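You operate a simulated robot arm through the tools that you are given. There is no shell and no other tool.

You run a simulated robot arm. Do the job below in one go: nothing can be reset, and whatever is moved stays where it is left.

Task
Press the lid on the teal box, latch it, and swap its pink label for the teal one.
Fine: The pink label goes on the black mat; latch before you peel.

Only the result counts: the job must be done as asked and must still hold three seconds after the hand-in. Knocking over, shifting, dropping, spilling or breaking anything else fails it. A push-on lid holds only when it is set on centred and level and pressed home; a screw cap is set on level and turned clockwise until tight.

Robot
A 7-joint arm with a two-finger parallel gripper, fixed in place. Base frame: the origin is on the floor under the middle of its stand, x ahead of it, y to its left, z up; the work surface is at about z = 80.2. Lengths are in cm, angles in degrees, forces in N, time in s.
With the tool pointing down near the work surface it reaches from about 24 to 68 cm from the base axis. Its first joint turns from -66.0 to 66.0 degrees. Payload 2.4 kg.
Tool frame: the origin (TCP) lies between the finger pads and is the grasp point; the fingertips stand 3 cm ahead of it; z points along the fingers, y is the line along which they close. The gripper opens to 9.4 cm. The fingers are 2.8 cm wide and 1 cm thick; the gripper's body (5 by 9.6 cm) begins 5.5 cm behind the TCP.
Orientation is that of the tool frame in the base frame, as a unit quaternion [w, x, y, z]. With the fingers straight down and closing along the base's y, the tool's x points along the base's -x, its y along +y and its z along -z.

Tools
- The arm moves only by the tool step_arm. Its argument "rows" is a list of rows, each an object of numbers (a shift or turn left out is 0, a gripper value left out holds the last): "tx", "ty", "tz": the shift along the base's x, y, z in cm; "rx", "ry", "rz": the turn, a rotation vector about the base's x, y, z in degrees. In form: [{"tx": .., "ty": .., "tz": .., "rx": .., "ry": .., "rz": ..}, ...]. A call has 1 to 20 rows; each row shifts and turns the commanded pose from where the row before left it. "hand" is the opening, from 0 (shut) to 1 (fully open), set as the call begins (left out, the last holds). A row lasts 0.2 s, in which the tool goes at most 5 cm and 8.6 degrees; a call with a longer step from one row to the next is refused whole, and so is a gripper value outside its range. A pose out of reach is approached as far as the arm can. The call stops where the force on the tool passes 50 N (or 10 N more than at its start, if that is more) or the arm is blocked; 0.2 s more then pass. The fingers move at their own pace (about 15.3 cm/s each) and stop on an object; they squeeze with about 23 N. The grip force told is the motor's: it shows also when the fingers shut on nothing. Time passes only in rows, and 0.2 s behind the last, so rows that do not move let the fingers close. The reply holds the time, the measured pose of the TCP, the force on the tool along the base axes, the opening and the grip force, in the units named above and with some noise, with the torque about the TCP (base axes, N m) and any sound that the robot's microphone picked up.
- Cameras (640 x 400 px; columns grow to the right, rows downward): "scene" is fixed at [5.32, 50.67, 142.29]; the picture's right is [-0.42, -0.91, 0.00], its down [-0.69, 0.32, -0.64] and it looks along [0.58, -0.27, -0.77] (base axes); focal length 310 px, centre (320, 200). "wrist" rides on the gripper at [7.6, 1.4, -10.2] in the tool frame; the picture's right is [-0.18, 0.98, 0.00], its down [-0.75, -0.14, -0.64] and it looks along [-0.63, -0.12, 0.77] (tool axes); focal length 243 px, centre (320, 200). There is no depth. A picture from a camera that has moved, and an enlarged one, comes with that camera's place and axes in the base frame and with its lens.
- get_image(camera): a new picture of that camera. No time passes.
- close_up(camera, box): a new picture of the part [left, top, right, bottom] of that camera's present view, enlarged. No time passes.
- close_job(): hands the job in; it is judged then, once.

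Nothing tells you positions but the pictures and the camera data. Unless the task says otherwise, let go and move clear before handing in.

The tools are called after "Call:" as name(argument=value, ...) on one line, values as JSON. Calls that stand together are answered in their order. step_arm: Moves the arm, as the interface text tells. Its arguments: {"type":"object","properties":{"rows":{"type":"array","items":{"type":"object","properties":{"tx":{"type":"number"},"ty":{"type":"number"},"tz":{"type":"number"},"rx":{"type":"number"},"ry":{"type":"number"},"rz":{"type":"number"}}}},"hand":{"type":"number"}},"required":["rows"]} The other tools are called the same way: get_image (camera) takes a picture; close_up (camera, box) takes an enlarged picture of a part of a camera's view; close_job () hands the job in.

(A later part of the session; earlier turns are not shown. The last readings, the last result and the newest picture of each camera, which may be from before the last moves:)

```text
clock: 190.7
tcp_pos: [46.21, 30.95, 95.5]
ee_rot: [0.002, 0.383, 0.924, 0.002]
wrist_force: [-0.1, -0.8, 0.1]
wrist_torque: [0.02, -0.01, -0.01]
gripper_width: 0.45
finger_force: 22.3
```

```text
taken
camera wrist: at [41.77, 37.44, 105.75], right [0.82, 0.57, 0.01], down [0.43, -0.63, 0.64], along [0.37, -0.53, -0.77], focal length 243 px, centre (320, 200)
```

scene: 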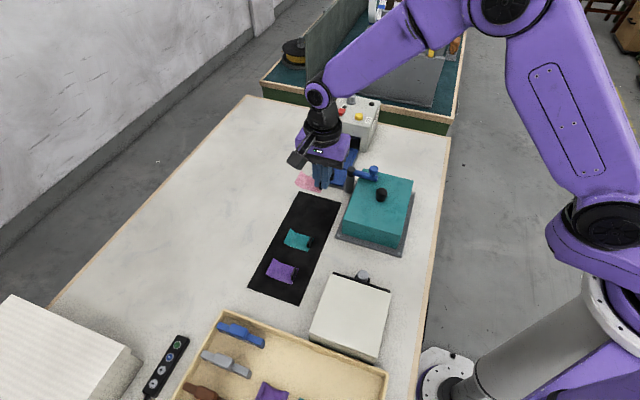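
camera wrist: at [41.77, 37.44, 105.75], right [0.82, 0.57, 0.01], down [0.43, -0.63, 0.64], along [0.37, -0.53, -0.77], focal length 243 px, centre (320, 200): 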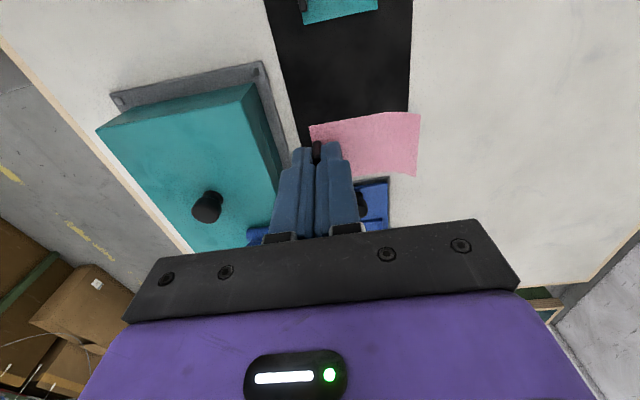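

The spot under the gripper is well inside the mat, clear of the teal label. I'll lower the pink label onto the mat.

Call:
step_arm(rows=[{"tz": -2.5}, {"tz": -2.5}, {"tz": -2.5}, {"tz": -2}, {"tz": -1}, {}])

Call:
get_image(camera="wrist")

Call:
close_up(camera="scene", box=[260, 170, 356, 250])

```text
clock: 192.1
tcp_pos: [46.27, 30.87, 85.21]
ee_rot: [0.002, 0.382, 0.924, 0.003]
wrist_force: [1.2, 1.3, 0.0]
wrist_torque: [0.0, 0.0, 0.03]
gripper_width: 0.45
finger_force: 23.0
```

```text
taken
camera wrist: at [41.72, 37.31, 95.48], right [0.82, 0.57, 0.01], down [0.43, -0.63, 0.64], along [0.37, -0.53, -0.77], focal length 243 px, centre (320, 200)
```

wrist: 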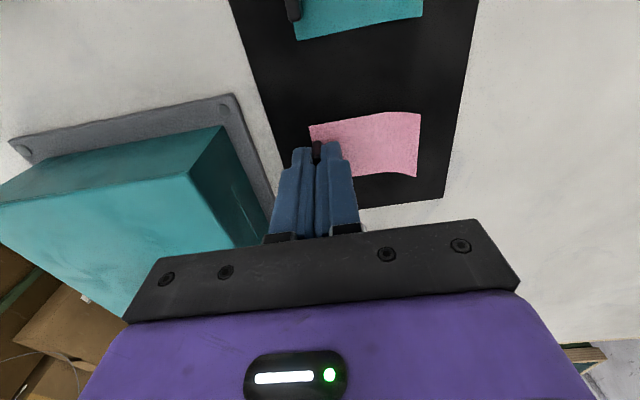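

```text
5.00 times, centred on (308, 210) of scene
camera zoom: at [5.32, 50.67, 142.29], right [-0.42, -0.91, 0.0], down [-0.69, 0.32, -0.64], along [0.58, -0.27, -0.77], focal length 1548 px, centre (380, 150)
```

zoom: 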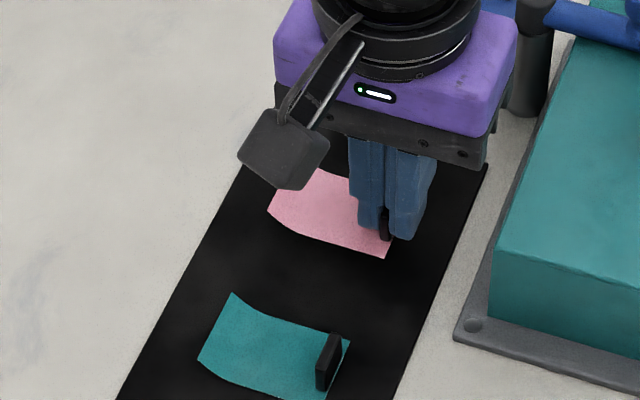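

The label hovers just above the mat, well within its edges. Lowering the rest in small steps.

Call:
step_arm(rows=[{"tz": -0.5}, {"tz": -0.4}, {"tz": -0.2}, {}])

Call:
step_arm(rows=[{"tz": -0.1}, {}])

Call:
step_arm(rows=[{"tz": -0.1}, {}])

```text
clock: 193.1
tcp_pos: [46.09, 30.89, 83.98]
ee_rot: [0.002, 0.383, 0.924, 0.003]
wrist_force: [-0.4, -0.2, -0.8]
wrist_torque: [0.0, -0.04, -0.01]
gripper_width: 0.43
finger_force: 23.5
```

```text
clock: 193.7
tcp_pos: [46.35, 30.89, 83.93]
ee_rot: [0.001, 0.383, 0.924, 0.003]
wrist_force: [1.0, -1.1, -0.3]
wrist_torque: [0.02, -0.01, 0.01]
gripper_width: 0.45
finger_force: 22.8
```

```text
clock: 194.3
tcp_pos: [46.24, 30.93, 83.84]
ee_rot: [0.002, 0.383, 0.924, 0.002]
wrist_force: [0.9, 0.0, 0.4]
wrist_torque: [0.03, -0.02, 0.02]
gripper_width: 0.42
finger_force: 23.2
```

Call:
step_arm(rows=[{"tz": -0.1}, {}])

Call:
close_up(camera="scene", box=[290, 190, 354, 230])

Call:
close_up(camera="wrist", box=[260, 90, 440, 210])

```text
clock: 194.9
tcp_pos: [46.25, 30.8, 83.69]
ee_rot: [0.002, 0.383, 0.924, 0.002]
wrist_force: [0.0, -0.2, 2.5]
wrist_torque: [0.02, 0.05, -0.01]
gripper_width: 0.46
finger_force: 23.1
```

```text
10.00 times, centred on (322, 210) of scene
camera zoom: at [5.32, 50.66, 142.29], right [-0.42, -0.91, 0.0], down [-0.69, 0.32, -0.64], along [0.58, -0.27, -0.77], focal length 3097 px, centre (300, 100)
```

zoom: 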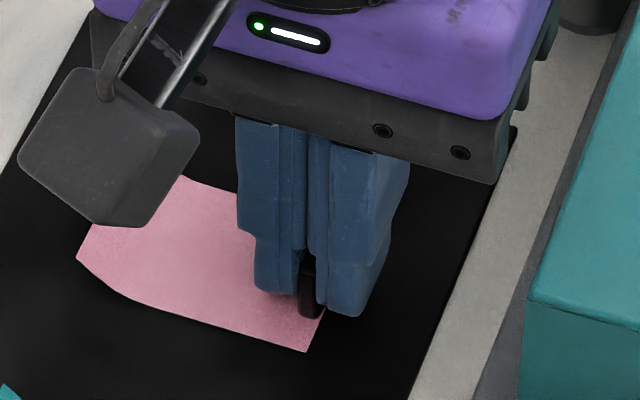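

```text
3.33 times, centred on (350, 150) of wrist
camera zoom: at [41.77, 37.33, 93.95], right [0.82, 0.57, 0.01], down [0.43, -0.63, 0.64], along [0.37, -0.53, -0.77], focal length 809 px, centre (220, 367)
```

zoom: 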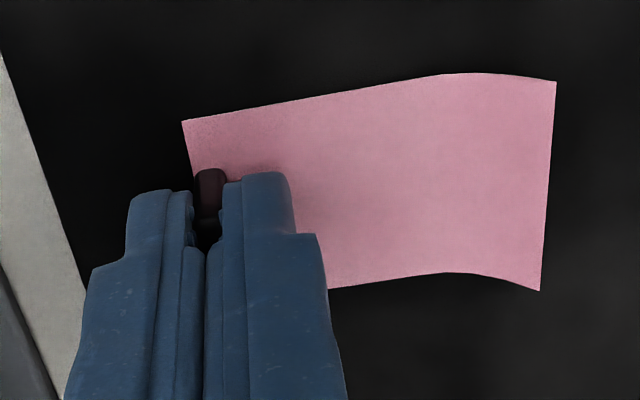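

The label touches the mat. I'll open just a little, then rise straight up.

Call:
step_arm(rows=[{}, {}], hand=0.15)

Call:
step_arm(rows=[{"tz": 0.5}, {"tz": 1.5}, {"tz": 2.5}, {"tz": 2.5}, {"tz": 2.5}, {}])

Call:
get_image(camera="scene")

Call:
get_image(camera="wrist")

Call:
close_up(camera="scene", box=[325, 160, 421, 265])

```text
clock: 195.5
tcp_pos: [46.23, 30.85, 83.65]
ee_rot: [0.002, 0.383, 0.924, 0.002]
wrist_force: [0.2, 0.2, -0.1]
wrist_torque: [0.03, -0.02, 0.01]
gripper_width: 1.42
finger_force: 0.2
```

```text
clock: 196.9
tcp_pos: [46.14, 30.87, 93.33]
ee_rot: [0.002, 0.383, 0.924, 0.002]
wrist_force: [0.0, -0.5, 0.5]
wrist_torque: [0.0, -0.02, -0.02]
gripper_width: 1.42
finger_force: 0.0
```

```text
taken
```

scene: 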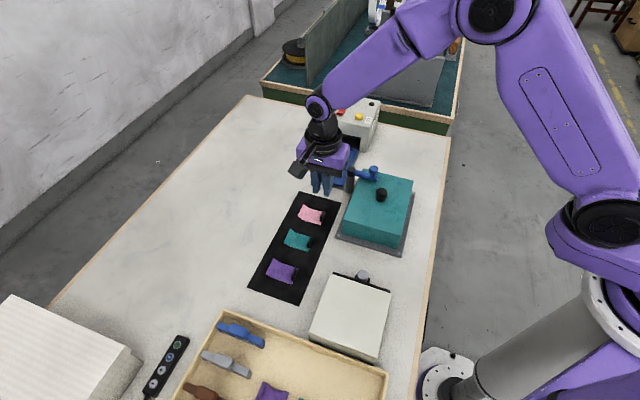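

```text
taken
camera wrist: at [41.67, 37.45, 103.57], right [0.82, 0.57, 0.01], down [0.43, -0.63, 0.64], along [0.37, -0.53, -0.77], focal length 243 px, centre (320, 200)
```

wrist: 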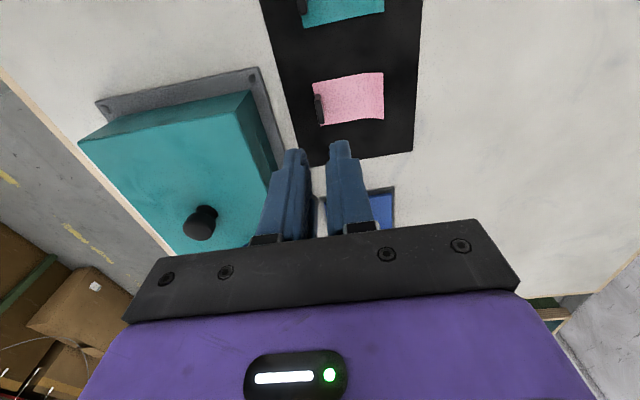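

```text
3.81 times, centred on (373, 212) of scene
camera zoom: at [5.32, 50.67, 142.29], right [-0.42, -0.91, 0.0], down [-0.69, 0.32, -0.64], along [0.58, -0.27, -0.77], focal length 1180 px, centre (118, 152)
```

zoom: 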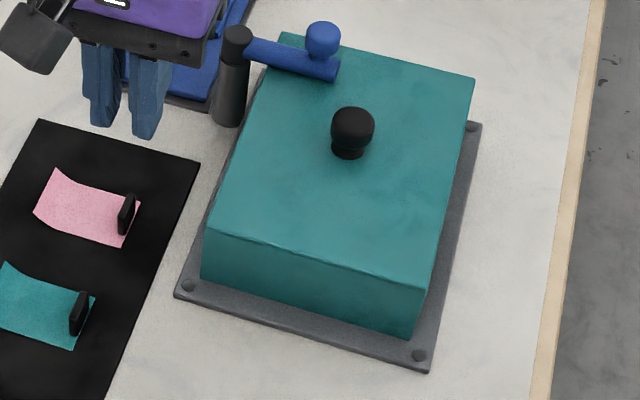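

The pink label lies flat and inside the mat, and the lid and latch are undisturbed. Now I'll go over the teal label's tab.

Call:
step_arm(rows=[{"tx": -1.0, "ty": 1.1, "tz": 1}, {"tx": -1.5, "ty": 1.55}, {"tx": -1.5, "ty": 1.55}, {"tx": -1.5, "ty": 1.55}, {}], hand=0.32)

Call:
get_image(camera="wrist")

Call:
close_up(camera="wrist", box=[240, 40, 420, 180])

Call:
close_up(camera="scene", box=[270, 200, 334, 260])

```text
clock: 198.1
tcp_pos: [40.81, 36.86, 94.13]
ee_rot: [0.001, 0.383, 0.924, 0.002]
wrist_force: [0.1, 0.4, -0.3]
wrist_torque: [-0.02, 0.01, -0.02]
gripper_width: 3.01
finger_force: 0.0
```

```text
taken
camera wrist: at [36.33, 43.26, 104.38], right [0.83, 0.56, 0.01], down [0.43, -0.63, 0.64], along [0.37, -0.53, -0.77], focal length 243 px, centre (320, 200)
```

wrist: 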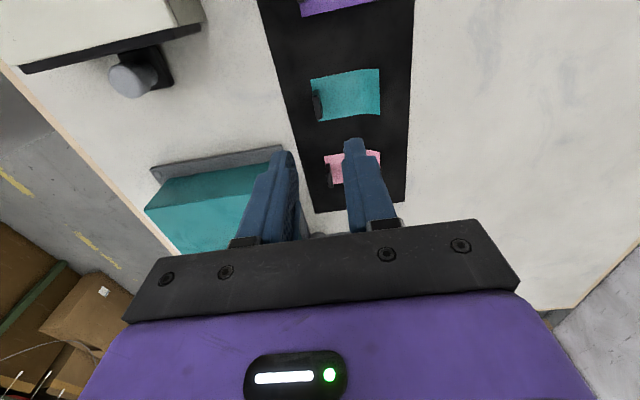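

```text
2.86 times, centred on (330, 110) of wrist
camera zoom: at [36.33, 43.26, 104.38], right [0.83, 0.56, 0.01], down [0.43, -0.63, 0.64], along [0.37, -0.53, -0.77], focal length 693 px, centre (291, 457)
```

zoom: 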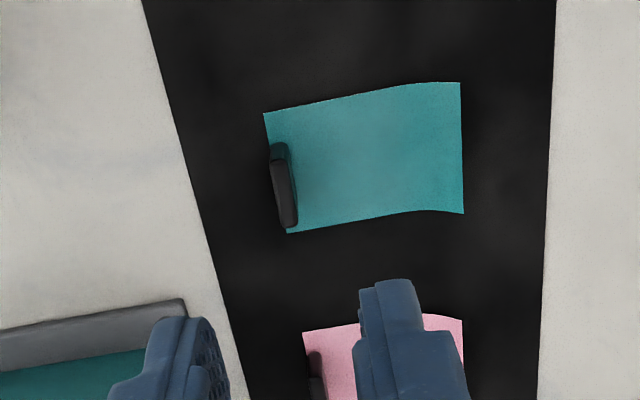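

```text
6.67 times, centred on (302, 230) of scene
camera zoom: at [5.32, 50.67, 142.29], right [-0.42, -0.91, 0.0], down [-0.69, 0.32, -0.64], along [0.58, -0.27, -0.77], focal length 2064 px, centre (440, 0)
```

zoom: 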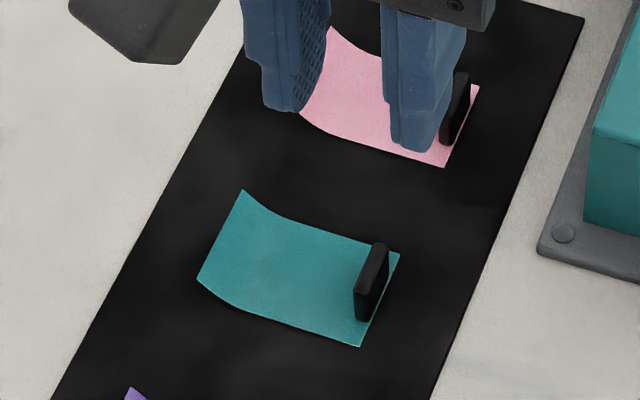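

The teal tab is at about (40.5, 36.7). I'll shift and lower to just above it, then check again.

Call:
step_arm(rows=[{"tx": -0.3, "ty": -0.2, "tz": -2.5}, {"tz": -2.5}, {"tz": -2.5}, {"tz": -1}, {}])

Call:
close_up(camera="wrist", box=[240, 100, 400, 220])

Call:
close_up(camera="scene", box=[270, 210, 334, 250])

```text
clock: 199.3
tcp_pos: [40.36, 36.51, 85.53]
ee_rot: [0.002, 0.383, 0.924, 0.003]
wrist_force: [0.1, -0.1, 0.5]
wrist_torque: [-0.03, 0.01, 0.01]
gripper_width: 3.01
finger_force: 0.0
```

```text
3.33 times, centred on (320, 160) of wrist
camera zoom: at [35.86, 42.92, 95.73], right [0.82, 0.57, 0.01], down [0.43, -0.63, 0.64], along [0.37, -0.53, -0.77], focal length 809 px, centre (320, 333)
```

zoom: 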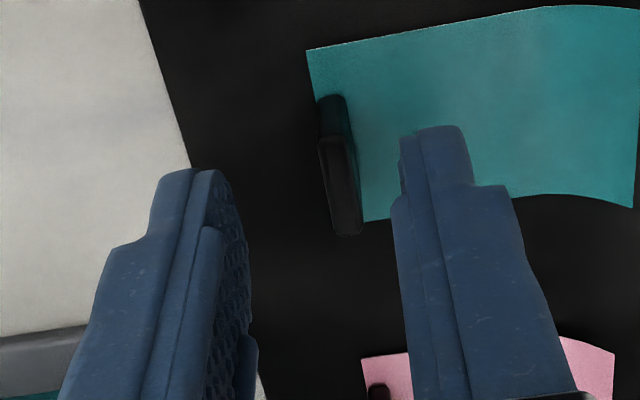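

```text
10.00 times, centred on (302, 230) of scene
camera zoom: at [5.32, 50.67, 142.29], right [-0.42, -0.91, 0.0], down [-0.69, 0.32, -0.64], along [0.58, -0.27, -0.77], focal length 3097 px, centre (500, -100)
```

zoom: 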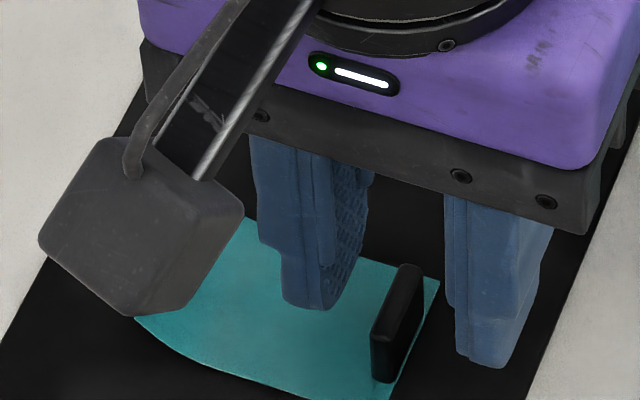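

Call:
step_arm(rows=[{"tx": 0.44, "ty": -0.03}, {"tz": -0.8}, {}])

Call:
close_up(camera="wrist", box=[240, 100, 400, 220])

Call:
close_up(camera="scene", box=[270, 210, 334, 250])

```text
clock: 200.1
tcp_pos: [40.91, 36.39, 84.93]
ee_rot: [0.002, 0.382, 0.924, 0.003]
wrist_force: [-1.3, -0.4, -0.3]
wrist_torque: [-0.01, 0.02, 0.03]
gripper_width: 3.01
finger_force: 0.0
```

```text
3.33 times, centred on (320, 160) of wrist
camera zoom: at [36.45, 42.9, 95.09], right [0.82, 0.57, 0.01], down [0.43, -0.63, 0.64], along [0.37, -0.53, -0.77], focal length 809 px, centre (320, 333)
```

zoom: 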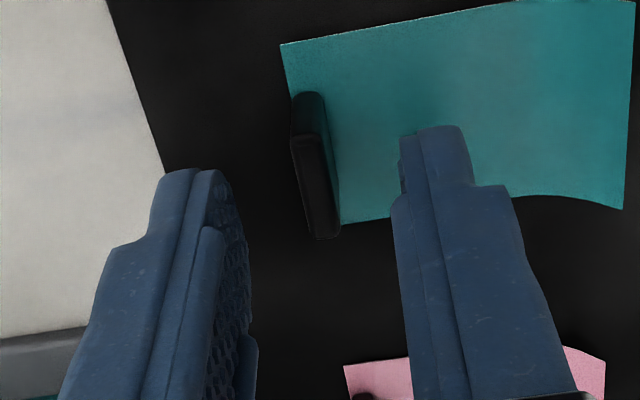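

```text
10.00 times, centred on (302, 230) of scene
camera zoom: at [5.32, 50.67, 142.29], right [-0.42, -0.91, 0.0], down [-0.69, 0.32, -0.64], along [0.58, -0.27, -0.77], focal length 3097 px, centre (500, -100)
```

zoom: 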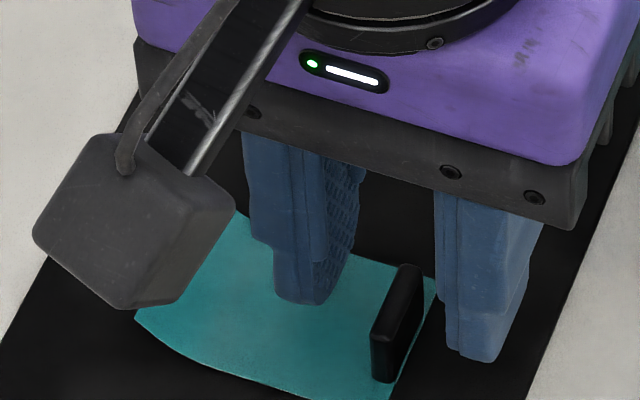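

Call:
step_arm(rows=[{"tx": -0.12, "ty": 0.12, "tz": -0.5}, {"tz": -0.4}, {"tz": -0.15}, {}])

Call:
close_up(camera="wrist", box=[240, 100, 400, 220])

Call:
step_arm(rows=[{}, {}, {}], hand=0)

Call:
close_up(camera="wrist", box=[240, 100, 400, 220])

```text
clock: 201.1
tcp_pos: [40.74, 36.43, 83.81]
ee_rot: [0.002, 0.382, 0.924, 0.002]
wrist_force: [-0.4, -0.2, 0.1]
wrist_torque: [0.03, -0.03, 0.0]
gripper_width: 3.0
finger_force: 0.1
```

```text
3.33 times, centred on (320, 160) of wrist
camera zoom: at [36.29, 42.96, 94.02], right [0.82, 0.57, 0.01], down [0.43, -0.63, 0.64], along [0.37, -0.53, -0.77], focal length 809 px, centre (320, 333)
```

zoom: 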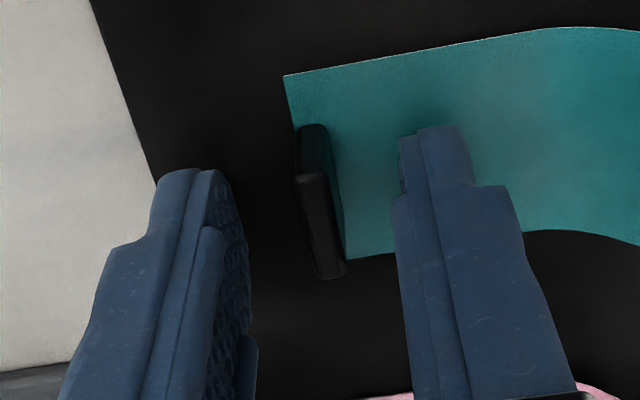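

```text
clock: 201.9
tcp_pos: [40.69, 36.42, 83.72]
ee_rot: [0.002, 0.383, 0.924, 0.001]
wrist_force: [0.3, 0.1, 0.9]
wrist_torque: [0.0, -0.02, 0.0]
gripper_width: 0.42
finger_force: 22.8
```

```text
3.33 times, centred on (320, 160) of wrist
camera zoom: at [36.29, 42.96, 94.02], right [0.82, 0.57, 0.01], down [0.43, -0.63, 0.64], along [0.37, -0.53, -0.77], focal length 809 px, centre (320, 333)
```

zoom: 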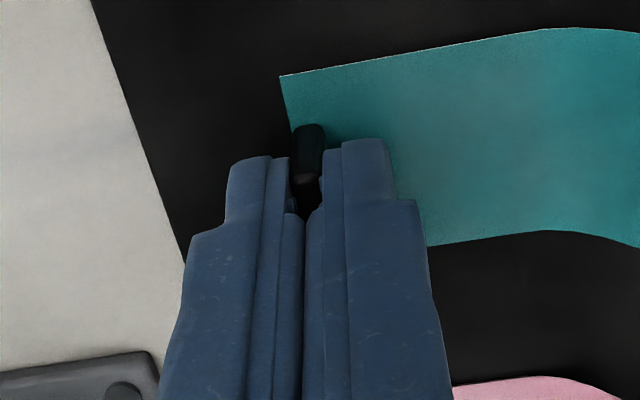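

The teal label's tab is gripped just like the pink one was. I'll lift it and carry it over to the lid's label spot.

Call:
step_arm(rows=[{"tz": 0.5}, {"tz": 2}, {"tz": 2.5}, {"tz": 2.5}, {"tz": 2.5}, {"tz": 1.8}, {}])

Call:
step_arm(rows=[{"tx": -0.7, "ty": -2.4}, {"tx": -0.7, "ty": -3}, {"tx": -0.7, "ty": -3}, {"tx": -0.7, "ty": -3}, {"tx": -0.7, "ty": -3}, {"tx": -0.71, "ty": -2.95}, {}, {}])

Call:
get_image(camera="scene")

Call:
get_image(camera="wrist")

```text
clock: 203.5
tcp_pos: [40.55, 36.56, 95.74]
ee_rot: [0.001, 0.382, 0.924, 0.002]
wrist_force: [0.9, -0.2, 0.2]
wrist_torque: [0.0, 0.02, 0.04]
gripper_width: 0.43
finger_force: 22.7
```

```text
clock: 205.3
tcp_pos: [36.45, 19.2, 95.81]
ee_rot: [0.003, 0.383, 0.924, 0.002]
wrist_force: [0.0, -0.1, 0.1]
wrist_torque: [0.01, 0.0, 0.0]
gripper_width: 0.43
finger_force: 22.6
```

```text
taken
```

scene: 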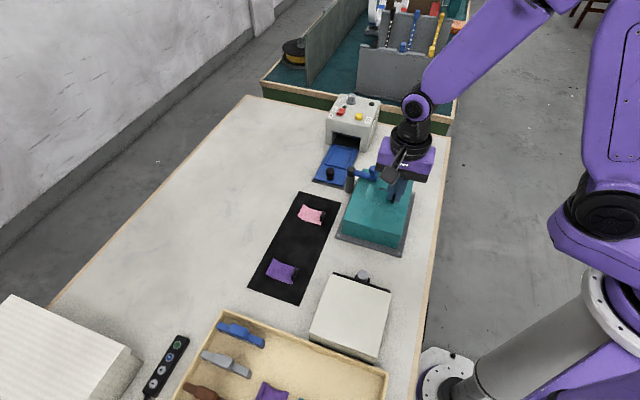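

```text
taken
camera wrist: at [31.96, 25.56, 106.08], right [0.82, 0.57, 0.01], down [0.43, -0.63, 0.64], along [0.37, -0.53, -0.77], focal length 243 px, centre (320, 200)
```

wrist: 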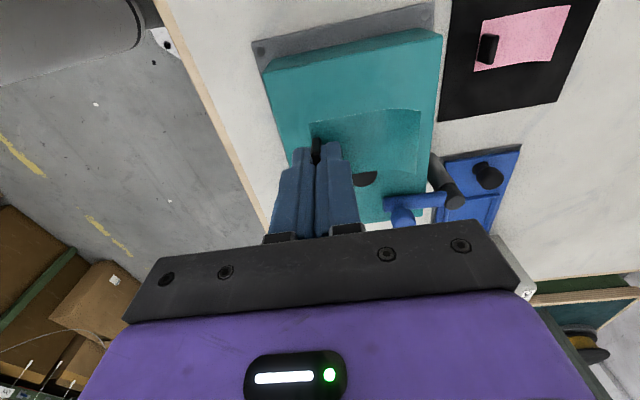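

Call:
step_arm(rows=[{"tz": -2.5}, {"tz": -2}, {"tz": -0.7}, {}])

Call:
close_up(camera="scene", box=[345, 185, 425, 235])

Call:
close_up(camera="wrist", box=[240, 60, 440, 210])

```text
clock: 206.3
tcp_pos: [36.55, 19.14, 90.42]
ee_rot: [0.001, 0.382, 0.924, 0.002]
wrist_force: [-1.3, -0.4, -0.3]
wrist_torque: [0.0, 0.02, 0.03]
gripper_width: 0.42
finger_force: 23.1
```

```text
8.00 times, centred on (385, 210) of scene
camera zoom: at [5.32, 50.67, 142.29], right [-0.42, -0.91, 0.0], down [-0.69, 0.32, -0.64], along [0.58, -0.27, -0.77], focal length 2478 px, centre (-200, 120)
```

zoom: 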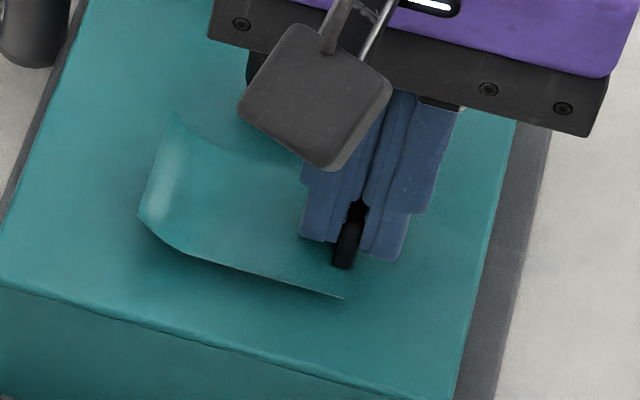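

```text
2.67 times, centred on (340, 135) of wrist
camera zoom: at [32.07, 25.5, 100.66], right [0.82, 0.57, 0.01], down [0.43, -0.63, 0.64], along [0.37, -0.53, -0.77], focal length 647 px, centre (267, 373)
```

zoom: 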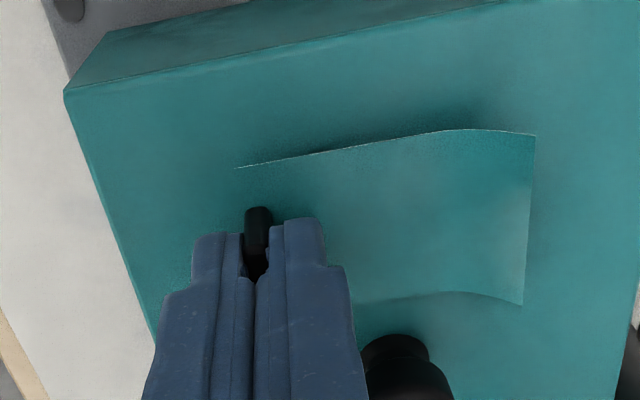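

The teal label hovers over the lid; compared with where the pink one lay it is about 0.17 cm off in each direction. I'll correct that and lower it onto the lid.

Call:
step_arm(rows=[{"tx": 0.0, "ty": 0.22}, {"tz": -0.3}, {}])

Call:
step_arm(rows=[{"tz": -0.15}, {}])

Call:
step_arm(rows=[{"tz": -0.1}, {}])

Call:
close_up(camera="scene", box=[345, 185, 425, 235])

```text
clock: 207.1
tcp_pos: [36.52, 19.32, 90.22]
ee_rot: [0.002, 0.383, 0.924, 0.002]
wrist_force: [0.0, 0.0, 0.0]
wrist_torque: [-0.02, -0.01, 0.01]
gripper_width: 0.45
finger_force: 23.2
```

```text
clock: 207.7
tcp_pos: [36.57, 19.29, 89.96]
ee_rot: [0.002, 0.383, 0.924, 0.002]
wrist_force: [0.5, -1.5, -0.2]
wrist_torque: [0.04, -0.01, 0.02]
gripper_width: 0.44
finger_force: 23.5
```

```text
clock: 208.3
tcp_pos: [36.55, 19.38, 90.02]
ee_rot: [0.002, 0.383, 0.924, 0.002]
wrist_force: [0.0, 0.2, -0.3]
wrist_torque: [0.02, -0.05, 0.04]
gripper_width: 0.44
finger_force: 23.6
```

```text
8.00 times, centred on (385, 210) of scene
camera zoom: at [5.32, 50.67, 142.29], right [-0.42, -0.91, 0.0], down [-0.69, 0.32, -0.64], along [0.58, -0.27, -0.77], focal length 2478 px, centre (-200, 120)
```

zoom: 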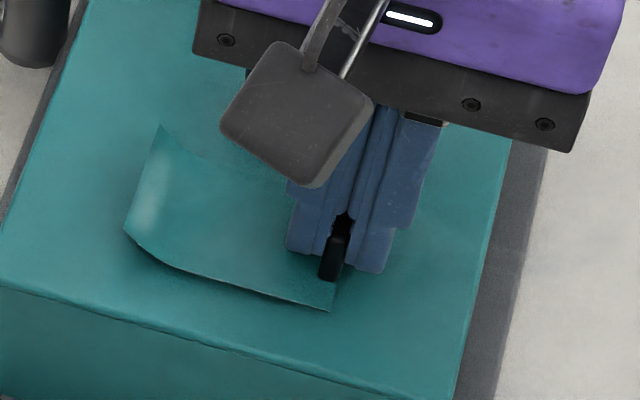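

Call:
step_arm(rows=[{"tz": -0.1}, {}])

Call:
step_arm(rows=[{"tz": -0.05}, {}])

Call:
step_arm(rows=[{"tz": -0.05}, {}])

Call:
close_up(camera="scene", box=[345, 185, 425, 235])

```text
clock: 208.9
tcp_pos: [36.56, 19.52, 89.72]
ee_rot: [0.001, 0.382, 0.924, 0.002]
wrist_force: [-0.2, 0.0, 0.3]
wrist_torque: [0.02, -0.01, 0.0]
gripper_width: 0.46
finger_force: 23.0
```

```text
clock: 209.5
tcp_pos: [36.48, 19.39, 89.75]
ee_rot: [0.002, 0.383, 0.924, 0.002]
wrist_force: [-0.7, -0.5, 0.3]
wrist_torque: [0.0, 0.02, 0.02]
gripper_width: 0.44
finger_force: 22.7
```

```text
clock: 210.1
tcp_pos: [36.57, 19.4, 89.62]
ee_rot: [0.002, 0.382, 0.924, 0.001]
wrist_force: [-0.6, 0.4, -0.4]
wrist_torque: [0.0, -0.03, 0.01]
gripper_width: 0.45
finger_force: 23.3
```

```text
8.00 times, centred on (385, 210) of scene
camera zoom: at [5.32, 50.67, 142.29], right [-0.42, -0.91, 0.0], down [-0.69, 0.32, -0.64], along [0.58, -0.27, -0.77], focal length 2478 px, centre (-200, 120)
```

zoom: 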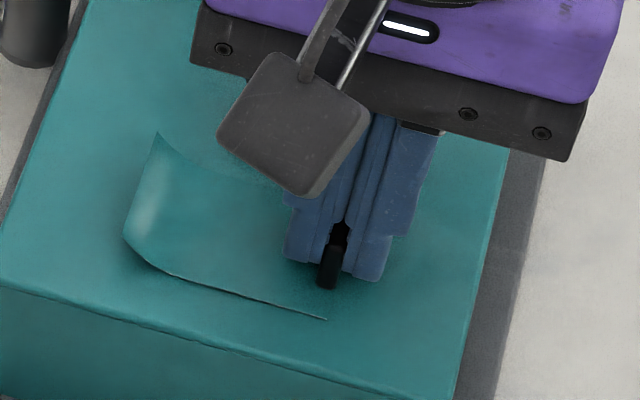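

Call:
step_arm(rows=[{"tz": -0.05}, {}])

Call:
step_arm(rows=[{"tz": -0.05}, {}])

Call:
close_up(camera="wrist", box=[240, 60, 440, 210])

```text
clock: 210.7
tcp_pos: [36.53, 19.44, 89.63]
ee_rot: [0.002, 0.383, 0.924, 0.002]
wrist_force: [0.7, 0.2, 0.9]
wrist_torque: [-0.01, -0.05, 0.02]
gripper_width: 0.44
finger_force: 23.2
```

```text
clock: 211.3
tcp_pos: [36.5, 19.38, 89.58]
ee_rot: [0.002, 0.383, 0.924, 0.002]
wrist_force: [-1.0, -2.3, 17.1]
wrist_torque: [0.05, 0.0, 0.03]
gripper_width: 0.43
finger_force: 23.1
```

```text
2.67 times, centred on (340, 135) of wrist
camera zoom: at [32.05, 25.88, 99.81], right [0.83, 0.56, 0.01], down [0.43, -0.63, 0.64], along [0.37, -0.53, -0.77], focal length 647 px, centre (267, 373)
```

zoom: 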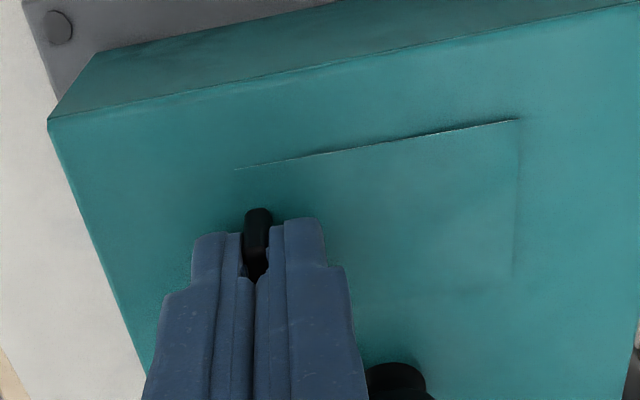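

The label has gone flat against the lid, which is how the stuck pink label looked. I'll open slightly and rise straight up.

Call:
step_arm(rows=[{}, {}], hand=0.15)

Call:
step_arm(rows=[{"tz": 0.5}, {"tz": 1.5}, {"tz": 2.5}, {"tz": 2.5}, {"tz": 1}, {}])

Call:
close_up(camera="wrist", box=[220, 40, 460, 220])

Call:
close_up(camera="scene", box=[345, 185, 425, 235])

```text
clock: 211.9
tcp_pos: [36.5, 19.32, 89.52]
ee_rot: [0.002, 0.383, 0.924, 0.003]
wrist_force: [0.2, 0.4, -0.5]
wrist_torque: [-0.01, -0.01, 0.02]
gripper_width: 1.44
finger_force: 0.1
```

```text
clock: 213.3
tcp_pos: [36.67, 19.46, 97.55]
ee_rot: [0.002, 0.383, 0.924, 0.001]
wrist_force: [-0.1, 0.7, -0.2]
wrist_torque: [0.01, 0.0, 0.03]
gripper_width: 1.4
finger_force: 0.0
```

```text
2.22 times, centred on (340, 130) of wrist
camera zoom: at [32.09, 25.91, 107.77], right [0.82, 0.57, 0.01], down [0.43, -0.63, 0.64], along [0.37, -0.53, -0.77], focal length 539 px, centre (276, 356)
```

zoom: 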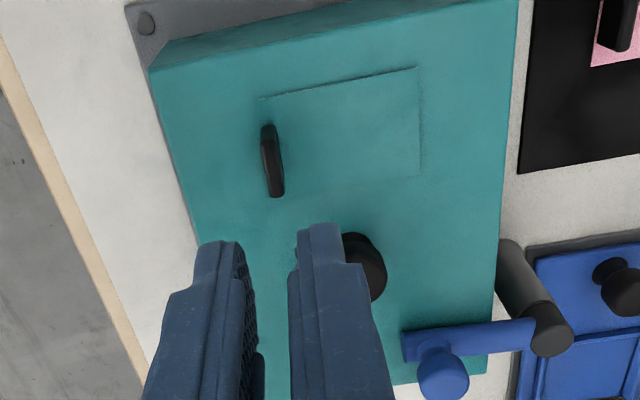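

```text
8.00 times, centred on (385, 210) of scene
camera zoom: at [5.32, 50.67, 142.29], right [-0.42, -0.91, 0.0], down [-0.69, 0.32, -0.64], along [0.58, -0.27, -0.77], focal length 2478 px, centre (-200, 120)
```

zoom: 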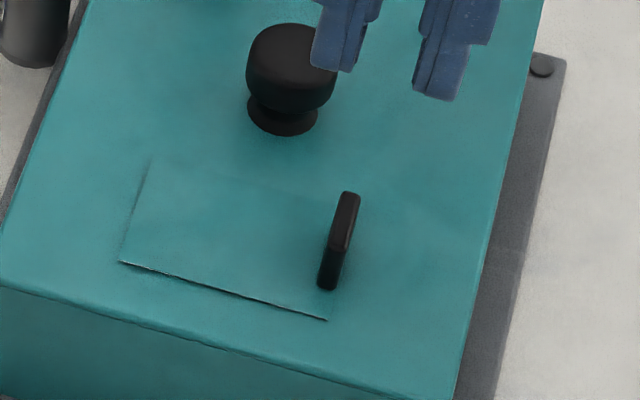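

The teal label lies flat where the pink one was. Before handing in, I'll verify the lid's seat, the latch and the surroundings with close-ups.

Call:
close_up(camera="scene", box=[333, 215, 373, 240])

Call:
close_up(camera="scene", box=[380, 230, 420, 255])

Call:
close_up(camera="scene", box=[340, 155, 404, 195])

Call:
close_up(camera="scene", box=[240, 180, 352, 310])

```text
16.00 times, centred on (353, 228) of scene
camera zoom: at [5.32, 50.67, 142.29], right [-0.42, -0.91, 0.0], down [-0.69, 0.32, -0.64], along [0.58, -0.27, -0.77], focal length 4955 px, centre (-208, -240)
```

zoom: 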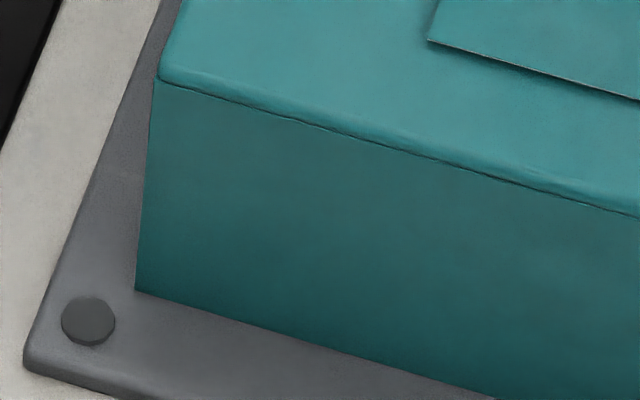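

```text
16.00 times, centred on (400, 242) of scene
camera zoom: at [5.32, 50.67, 142.29], right [-0.42, -0.91, 0.0], down [-0.69, 0.32, -0.64], along [0.58, -0.27, -0.77], focal length 4955 px, centre (-960, -480)
```

zoom: 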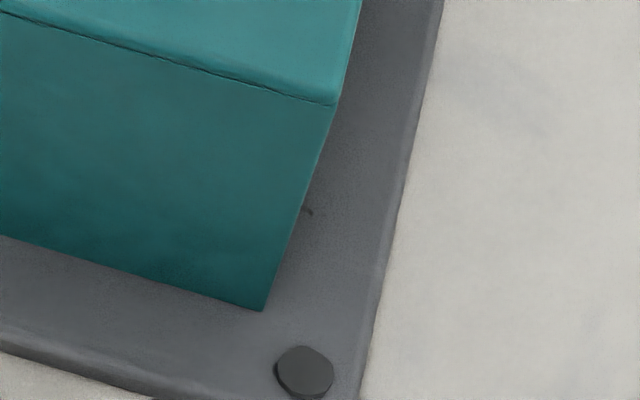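

```text
10.00 times, centred on (372, 175) of scene
camera zoom: at [5.32, 50.67, 142.29], right [-0.42, -0.91, 0.0], down [-0.69, 0.32, -0.64], along [0.58, -0.27, -0.77], focal length 3097 px, centre (-200, 450)
```

zoom: 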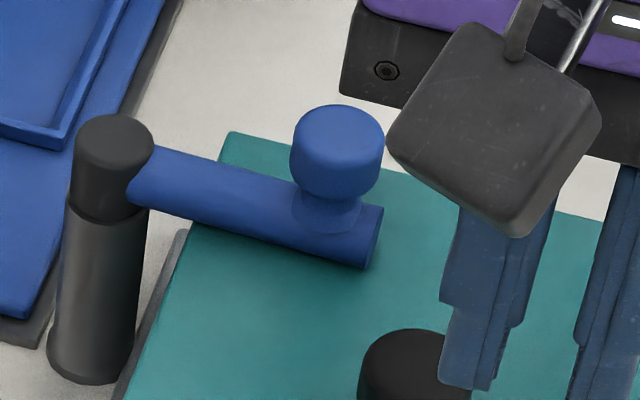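

```text
3.08 times, centred on (296, 245) of scene
camera zoom: at [5.32, 50.67, 142.29], right [-0.42, -0.91, 0.0], down [-0.69, 0.32, -0.64], along [0.58, -0.27, -0.77], focal length 953 px, centre (394, 62)
```

zoom: 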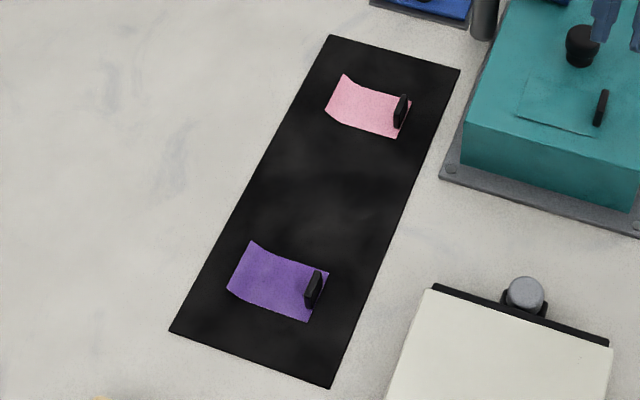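

The lid is flush but has drifted about 0.1 cm toward the lever while I worked, to +0.15 cm from centre. I'll go over the knob and slide it back flat to centre.

Call:
step_arm(rows=[{"tx": 1.6, "ty": -0.4}, {"tx": 1.6, "ty": -0.4}, {"tx": 1.6, "ty": -0.4}, {}, {}], hand=0.5)

Call:
close_up(camera="wrist", box=[220, 60, 420, 200])

Call:
step_arm(rows=[{}])

Call:
step_arm(rows=[{}])

```text
clock: 214.5
tcp_pos: [41.43, 18.04, 97.45]
ee_rot: [0.001, 0.384, 0.924, 0.002]
wrist_force: [-0.1, 0.2, -0.1]
wrist_torque: [-0.01, -0.03, -0.02]
gripper_width: 4.7
finger_force: 0.0
```

```text
2.86 times, centred on (320, 130) of wrist
camera zoom: at [36.93, 24.53, 107.7], right [0.82, 0.57, 0.01], down [0.43, -0.63, 0.64], along [0.37, -0.53, -0.77], focal length 693 px, centre (320, 400)
```

zoom: 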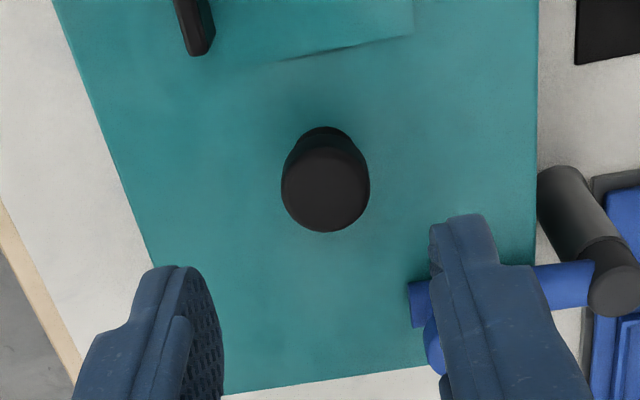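

```text
clock: 214.9
tcp_pos: [41.32, 18.02, 97.34]
ee_rot: [0.002, 0.383, 0.924, 0.003]
wrist_force: [-0.3, -0.1, 0.3]
wrist_torque: [0.04, -0.02, 0.0]
gripper_width: 4.68
finger_force: 0.0
```

```text
clock: 215.3
tcp_pos: [41.35, 18.12, 97.41]
ee_rot: [0.001, 0.383, 0.924, 0.002]
wrist_force: [0.1, -0.1, 0.0]
wrist_torque: [-0.03, 0.0, 0.0]
gripper_width: 4.73
finger_force: 0.1
```

Call:
step_arm(rows=[{"tx": 0.1, "ty": -0.1, "tz": -2.5}, {"tz": -2.5}, {"tz": -2}, {"tz": -0.9}, {}])

Call:
step_arm(rows=[{}, {}, {}], hand=0)

Call:
close_up(camera="scene", box=[333, 215, 373, 240])

Call:
close_up(camera="scene", box=[380, 230, 420, 255])

```text
clock: 216.5
tcp_pos: [41.48, 17.92, 89.64]
ee_rot: [0.001, 0.382, 0.924, 0.002]
wrist_force: [0.3, -0.3, -0.2]
wrist_torque: [-0.01, 0.02, 0.03]
gripper_width: 4.68
finger_force: 0.0
```

```text
clock: 217.3
tcp_pos: [41.49, 17.99, 89.86]
ee_rot: [0.003, 0.382, 0.924, 0.003]
wrist_force: [1.9, 1.2, 7.6]
wrist_torque: [-0.04, 0.02, -0.02]
gripper_width: 2.51
finger_force: 23.0
```

```text
16.00 times, centred on (353, 228) of scene
camera zoom: at [5.32, 50.67, 142.29], right [-0.42, -0.91, 0.0], down [-0.69, 0.32, -0.64], along [0.58, -0.27, -0.77], focal length 4955 px, centre (-208, -240)
```

zoom: 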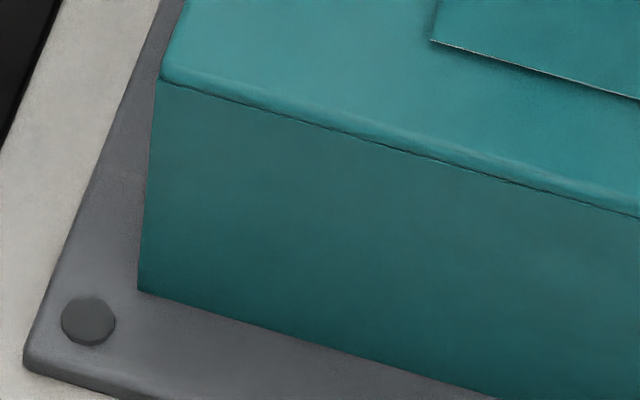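

```text
16.00 times, centred on (400, 242) of scene
camera zoom: at [5.32, 50.67, 142.29], right [-0.42, -0.91, 0.0], down [-0.69, 0.32, -0.64], along [0.58, -0.27, -0.77], focal length 4955 px, centre (-960, -480)
```

zoom: 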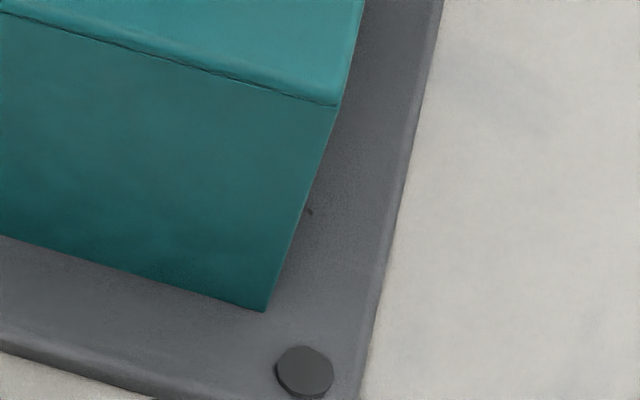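

Call:
step_arm(rows=[{"tx": -0.08, "ty": -0.08}, {}, {}])

Call:
close_up(camera="scene", box=[333, 215, 373, 240])

Call:
close_up(camera="scene", box=[380, 230, 420, 255])

```text
clock: 218.1
tcp_pos: [41.52, 18.01, 89.58]
ee_rot: [0.005, 0.381, 0.924, 0.004]
wrist_force: [7.3, 8.0, 16.2]
wrist_torque: [0.04, -0.21, 0.03]
gripper_width: 2.5
finger_force: 23.7
```

```text
16.00 times, centred on (353, 228) of scene
camera zoom: at [5.32, 50.68, 142.28], right [-0.42, -0.91, 0.0], down [-0.69, 0.32, -0.64], along [0.58, -0.27, -0.77], focal length 4955 px, centre (-208, -240)
```

zoom: 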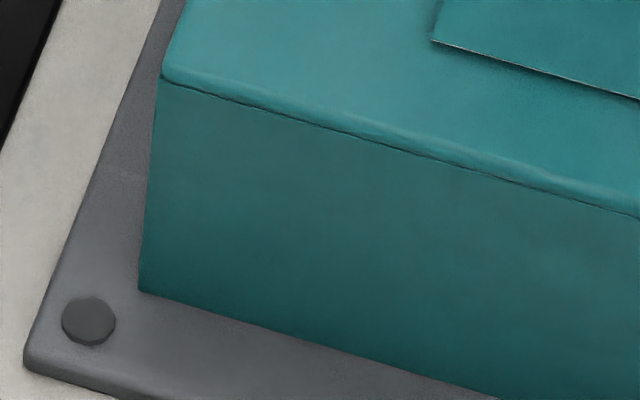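

```text
16.00 times, centred on (400, 242) of scene
camera zoom: at [5.32, 50.68, 142.28], right [-0.42, -0.91, 0.0], down [-0.69, 0.32, -0.64], along [0.58, -0.27, -0.77], focal length 4955 px, centre (-960, -480)
```

zoom: 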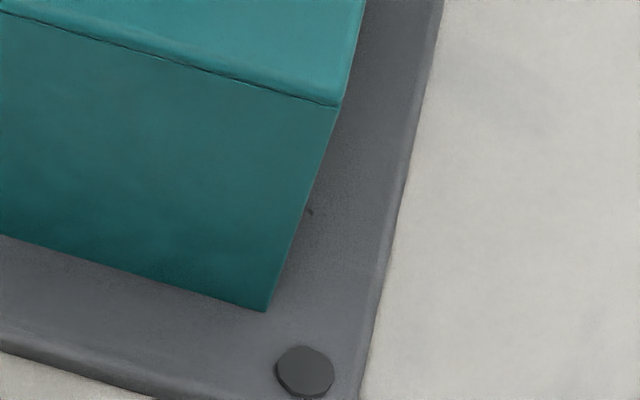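

Now the lid resists a 10 N sideways push without moving, so with the latch closed it is firmly held. I'll back off the side load and do one gentle upward check.

Call:
step_arm(rows=[{"tx": 0.1, "ty": 0.1}, {}])

Call:
step_arm(rows=[{"tz": 0.05}, {}])

Call:
step_arm(rows=[{"tz": 0.05}, {}])

Call:
close_up(camera="scene", box=[333, 215, 373, 240])

```text
clock: 218.7
tcp_pos: [41.49, 18.05, 89.68]
ee_rot: [0.001, 0.383, 0.924, 0.002]
wrist_force: [5.8, 2.8, 15.5]
wrist_torque: [-0.07, -0.18, 0.0]
gripper_width: 2.49
finger_force: 22.8
```

```text
clock: 219.3
tcp_pos: [41.38, 18.08, 89.67]
ee_rot: [0.001, 0.383, 0.924, 0.001]
wrist_force: [6.2, 0.1, 2.1]
wrist_torque: [-0.24, -0.36, 0.05]
gripper_width: 2.52
finger_force: 23.3
```

```text
clock: 219.9
tcp_pos: [41.38, 18.03, 89.68]
ee_rot: [0.001, 0.383, 0.924, 0.001]
wrist_force: [2.4, -0.6, -5.5]
wrist_torque: [-0.01, -0.06, 0.01]
gripper_width: 2.51
finger_force: 22.8
```

```text
16.00 times, centred on (353, 228) of scene
camera zoom: at [5.34, 50.67, 142.29], right [-0.42, -0.91, 0.0], down [-0.69, 0.32, -0.64], along [0.58, -0.27, -0.77], focal length 4955 px, centre (-208, -240)
```

zoom: 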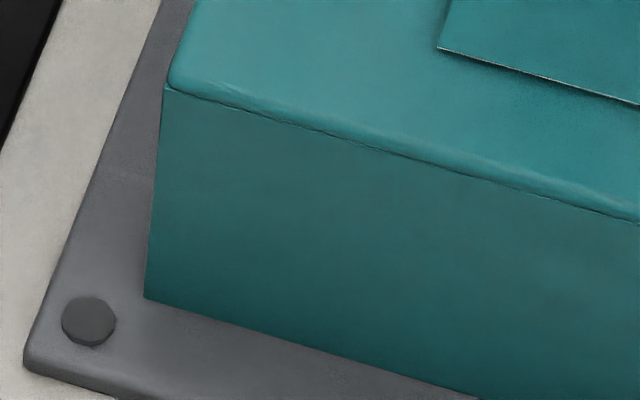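

The upward check met over 5 N of resistance without the lid rising, so the latch holds it, and the lid has settled closer to centre. I'll release and rise.

Call:
step_arm(rows=[{"tz": -0.03}, {}])

Call:
step_arm(rows=[{}, {}], hand=0.4)

Call:
step_arm(rows=[{"tz": 1}, {"tz": 2}, {"tz": 2.5}, {"tz": 2.5}, {}])

Call:
close_up(camera="scene", box=[333, 215, 373, 240])

Call:
close_up(camera="scene", box=[380, 230, 420, 255])

Call:
close_up(camera="scene", box=[325, 150, 421, 260])

```text
clock: 220.5
tcp_pos: [41.42, 18.24, 89.59]
ee_rot: [0.001, 0.382, 0.924, 0.001]
wrist_force: [-1.1, -0.2, -9.9]
wrist_torque: [0.23, 0.38, 0.03]
gripper_width: 2.48
finger_force: 22.6
```

```text
clock: 221.1
tcp_pos: [41.62, 18.16, 89.73]
ee_rot: [0.002, 0.383, 0.924, 0.003]
wrist_force: [0.0, 0.4, 0.4]
wrist_torque: [-0.01, 0.04, -0.04]
gripper_width: 3.76
finger_force: 0.1
```

```text
clock: 222.3
tcp_pos: [41.41, 18.17, 97.76]
ee_rot: [0.002, 0.382, 0.924, 0.001]
wrist_force: [-0.7, 0.0, -0.6]
wrist_torque: [0.02, -0.01, 0.03]
gripper_width: 3.79
finger_force: 0.1
```

```text
16.00 times, centred on (353, 228) of scene
camera zoom: at [5.32, 50.67, 142.29], right [-0.42, -0.91, 0.0], down [-0.69, 0.32, -0.64], along [0.58, -0.27, -0.77], focal length 4955 px, centre (-208, -240)
```

zoom: 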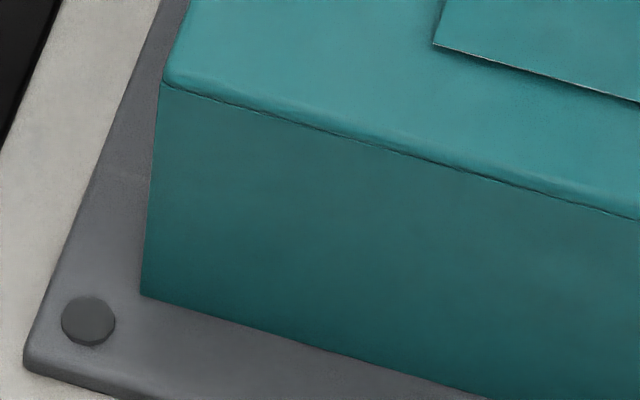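

```text
16.00 times, centred on (400, 242) of scene
camera zoom: at [5.32, 50.67, 142.29], right [-0.42, -0.91, 0.0], down [-0.69, 0.32, -0.64], along [0.58, -0.27, -0.77], focal length 4955 px, centre (-960, -480)
```

zoom: 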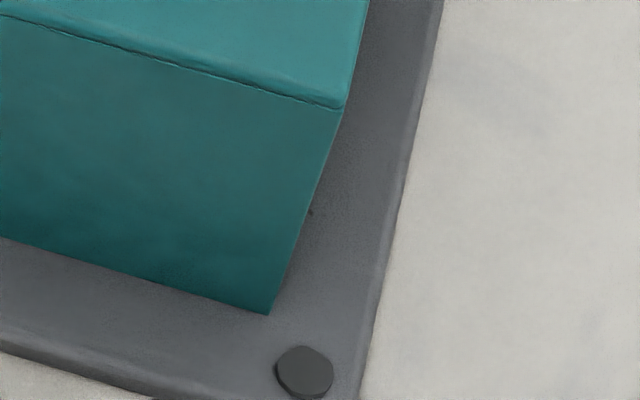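

```text
3.64 times, centred on (373, 205) of scene
camera zoom: at [5.32, 50.67, 142.29], right [-0.42, -0.91, 0.0], down [-0.69, 0.32, -0.64], along [0.58, -0.27, -0.77], focal length 1126 px, centre (127, 182)
```

zoom: 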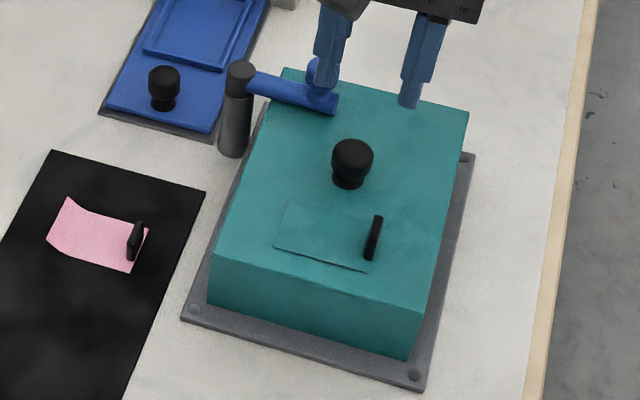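

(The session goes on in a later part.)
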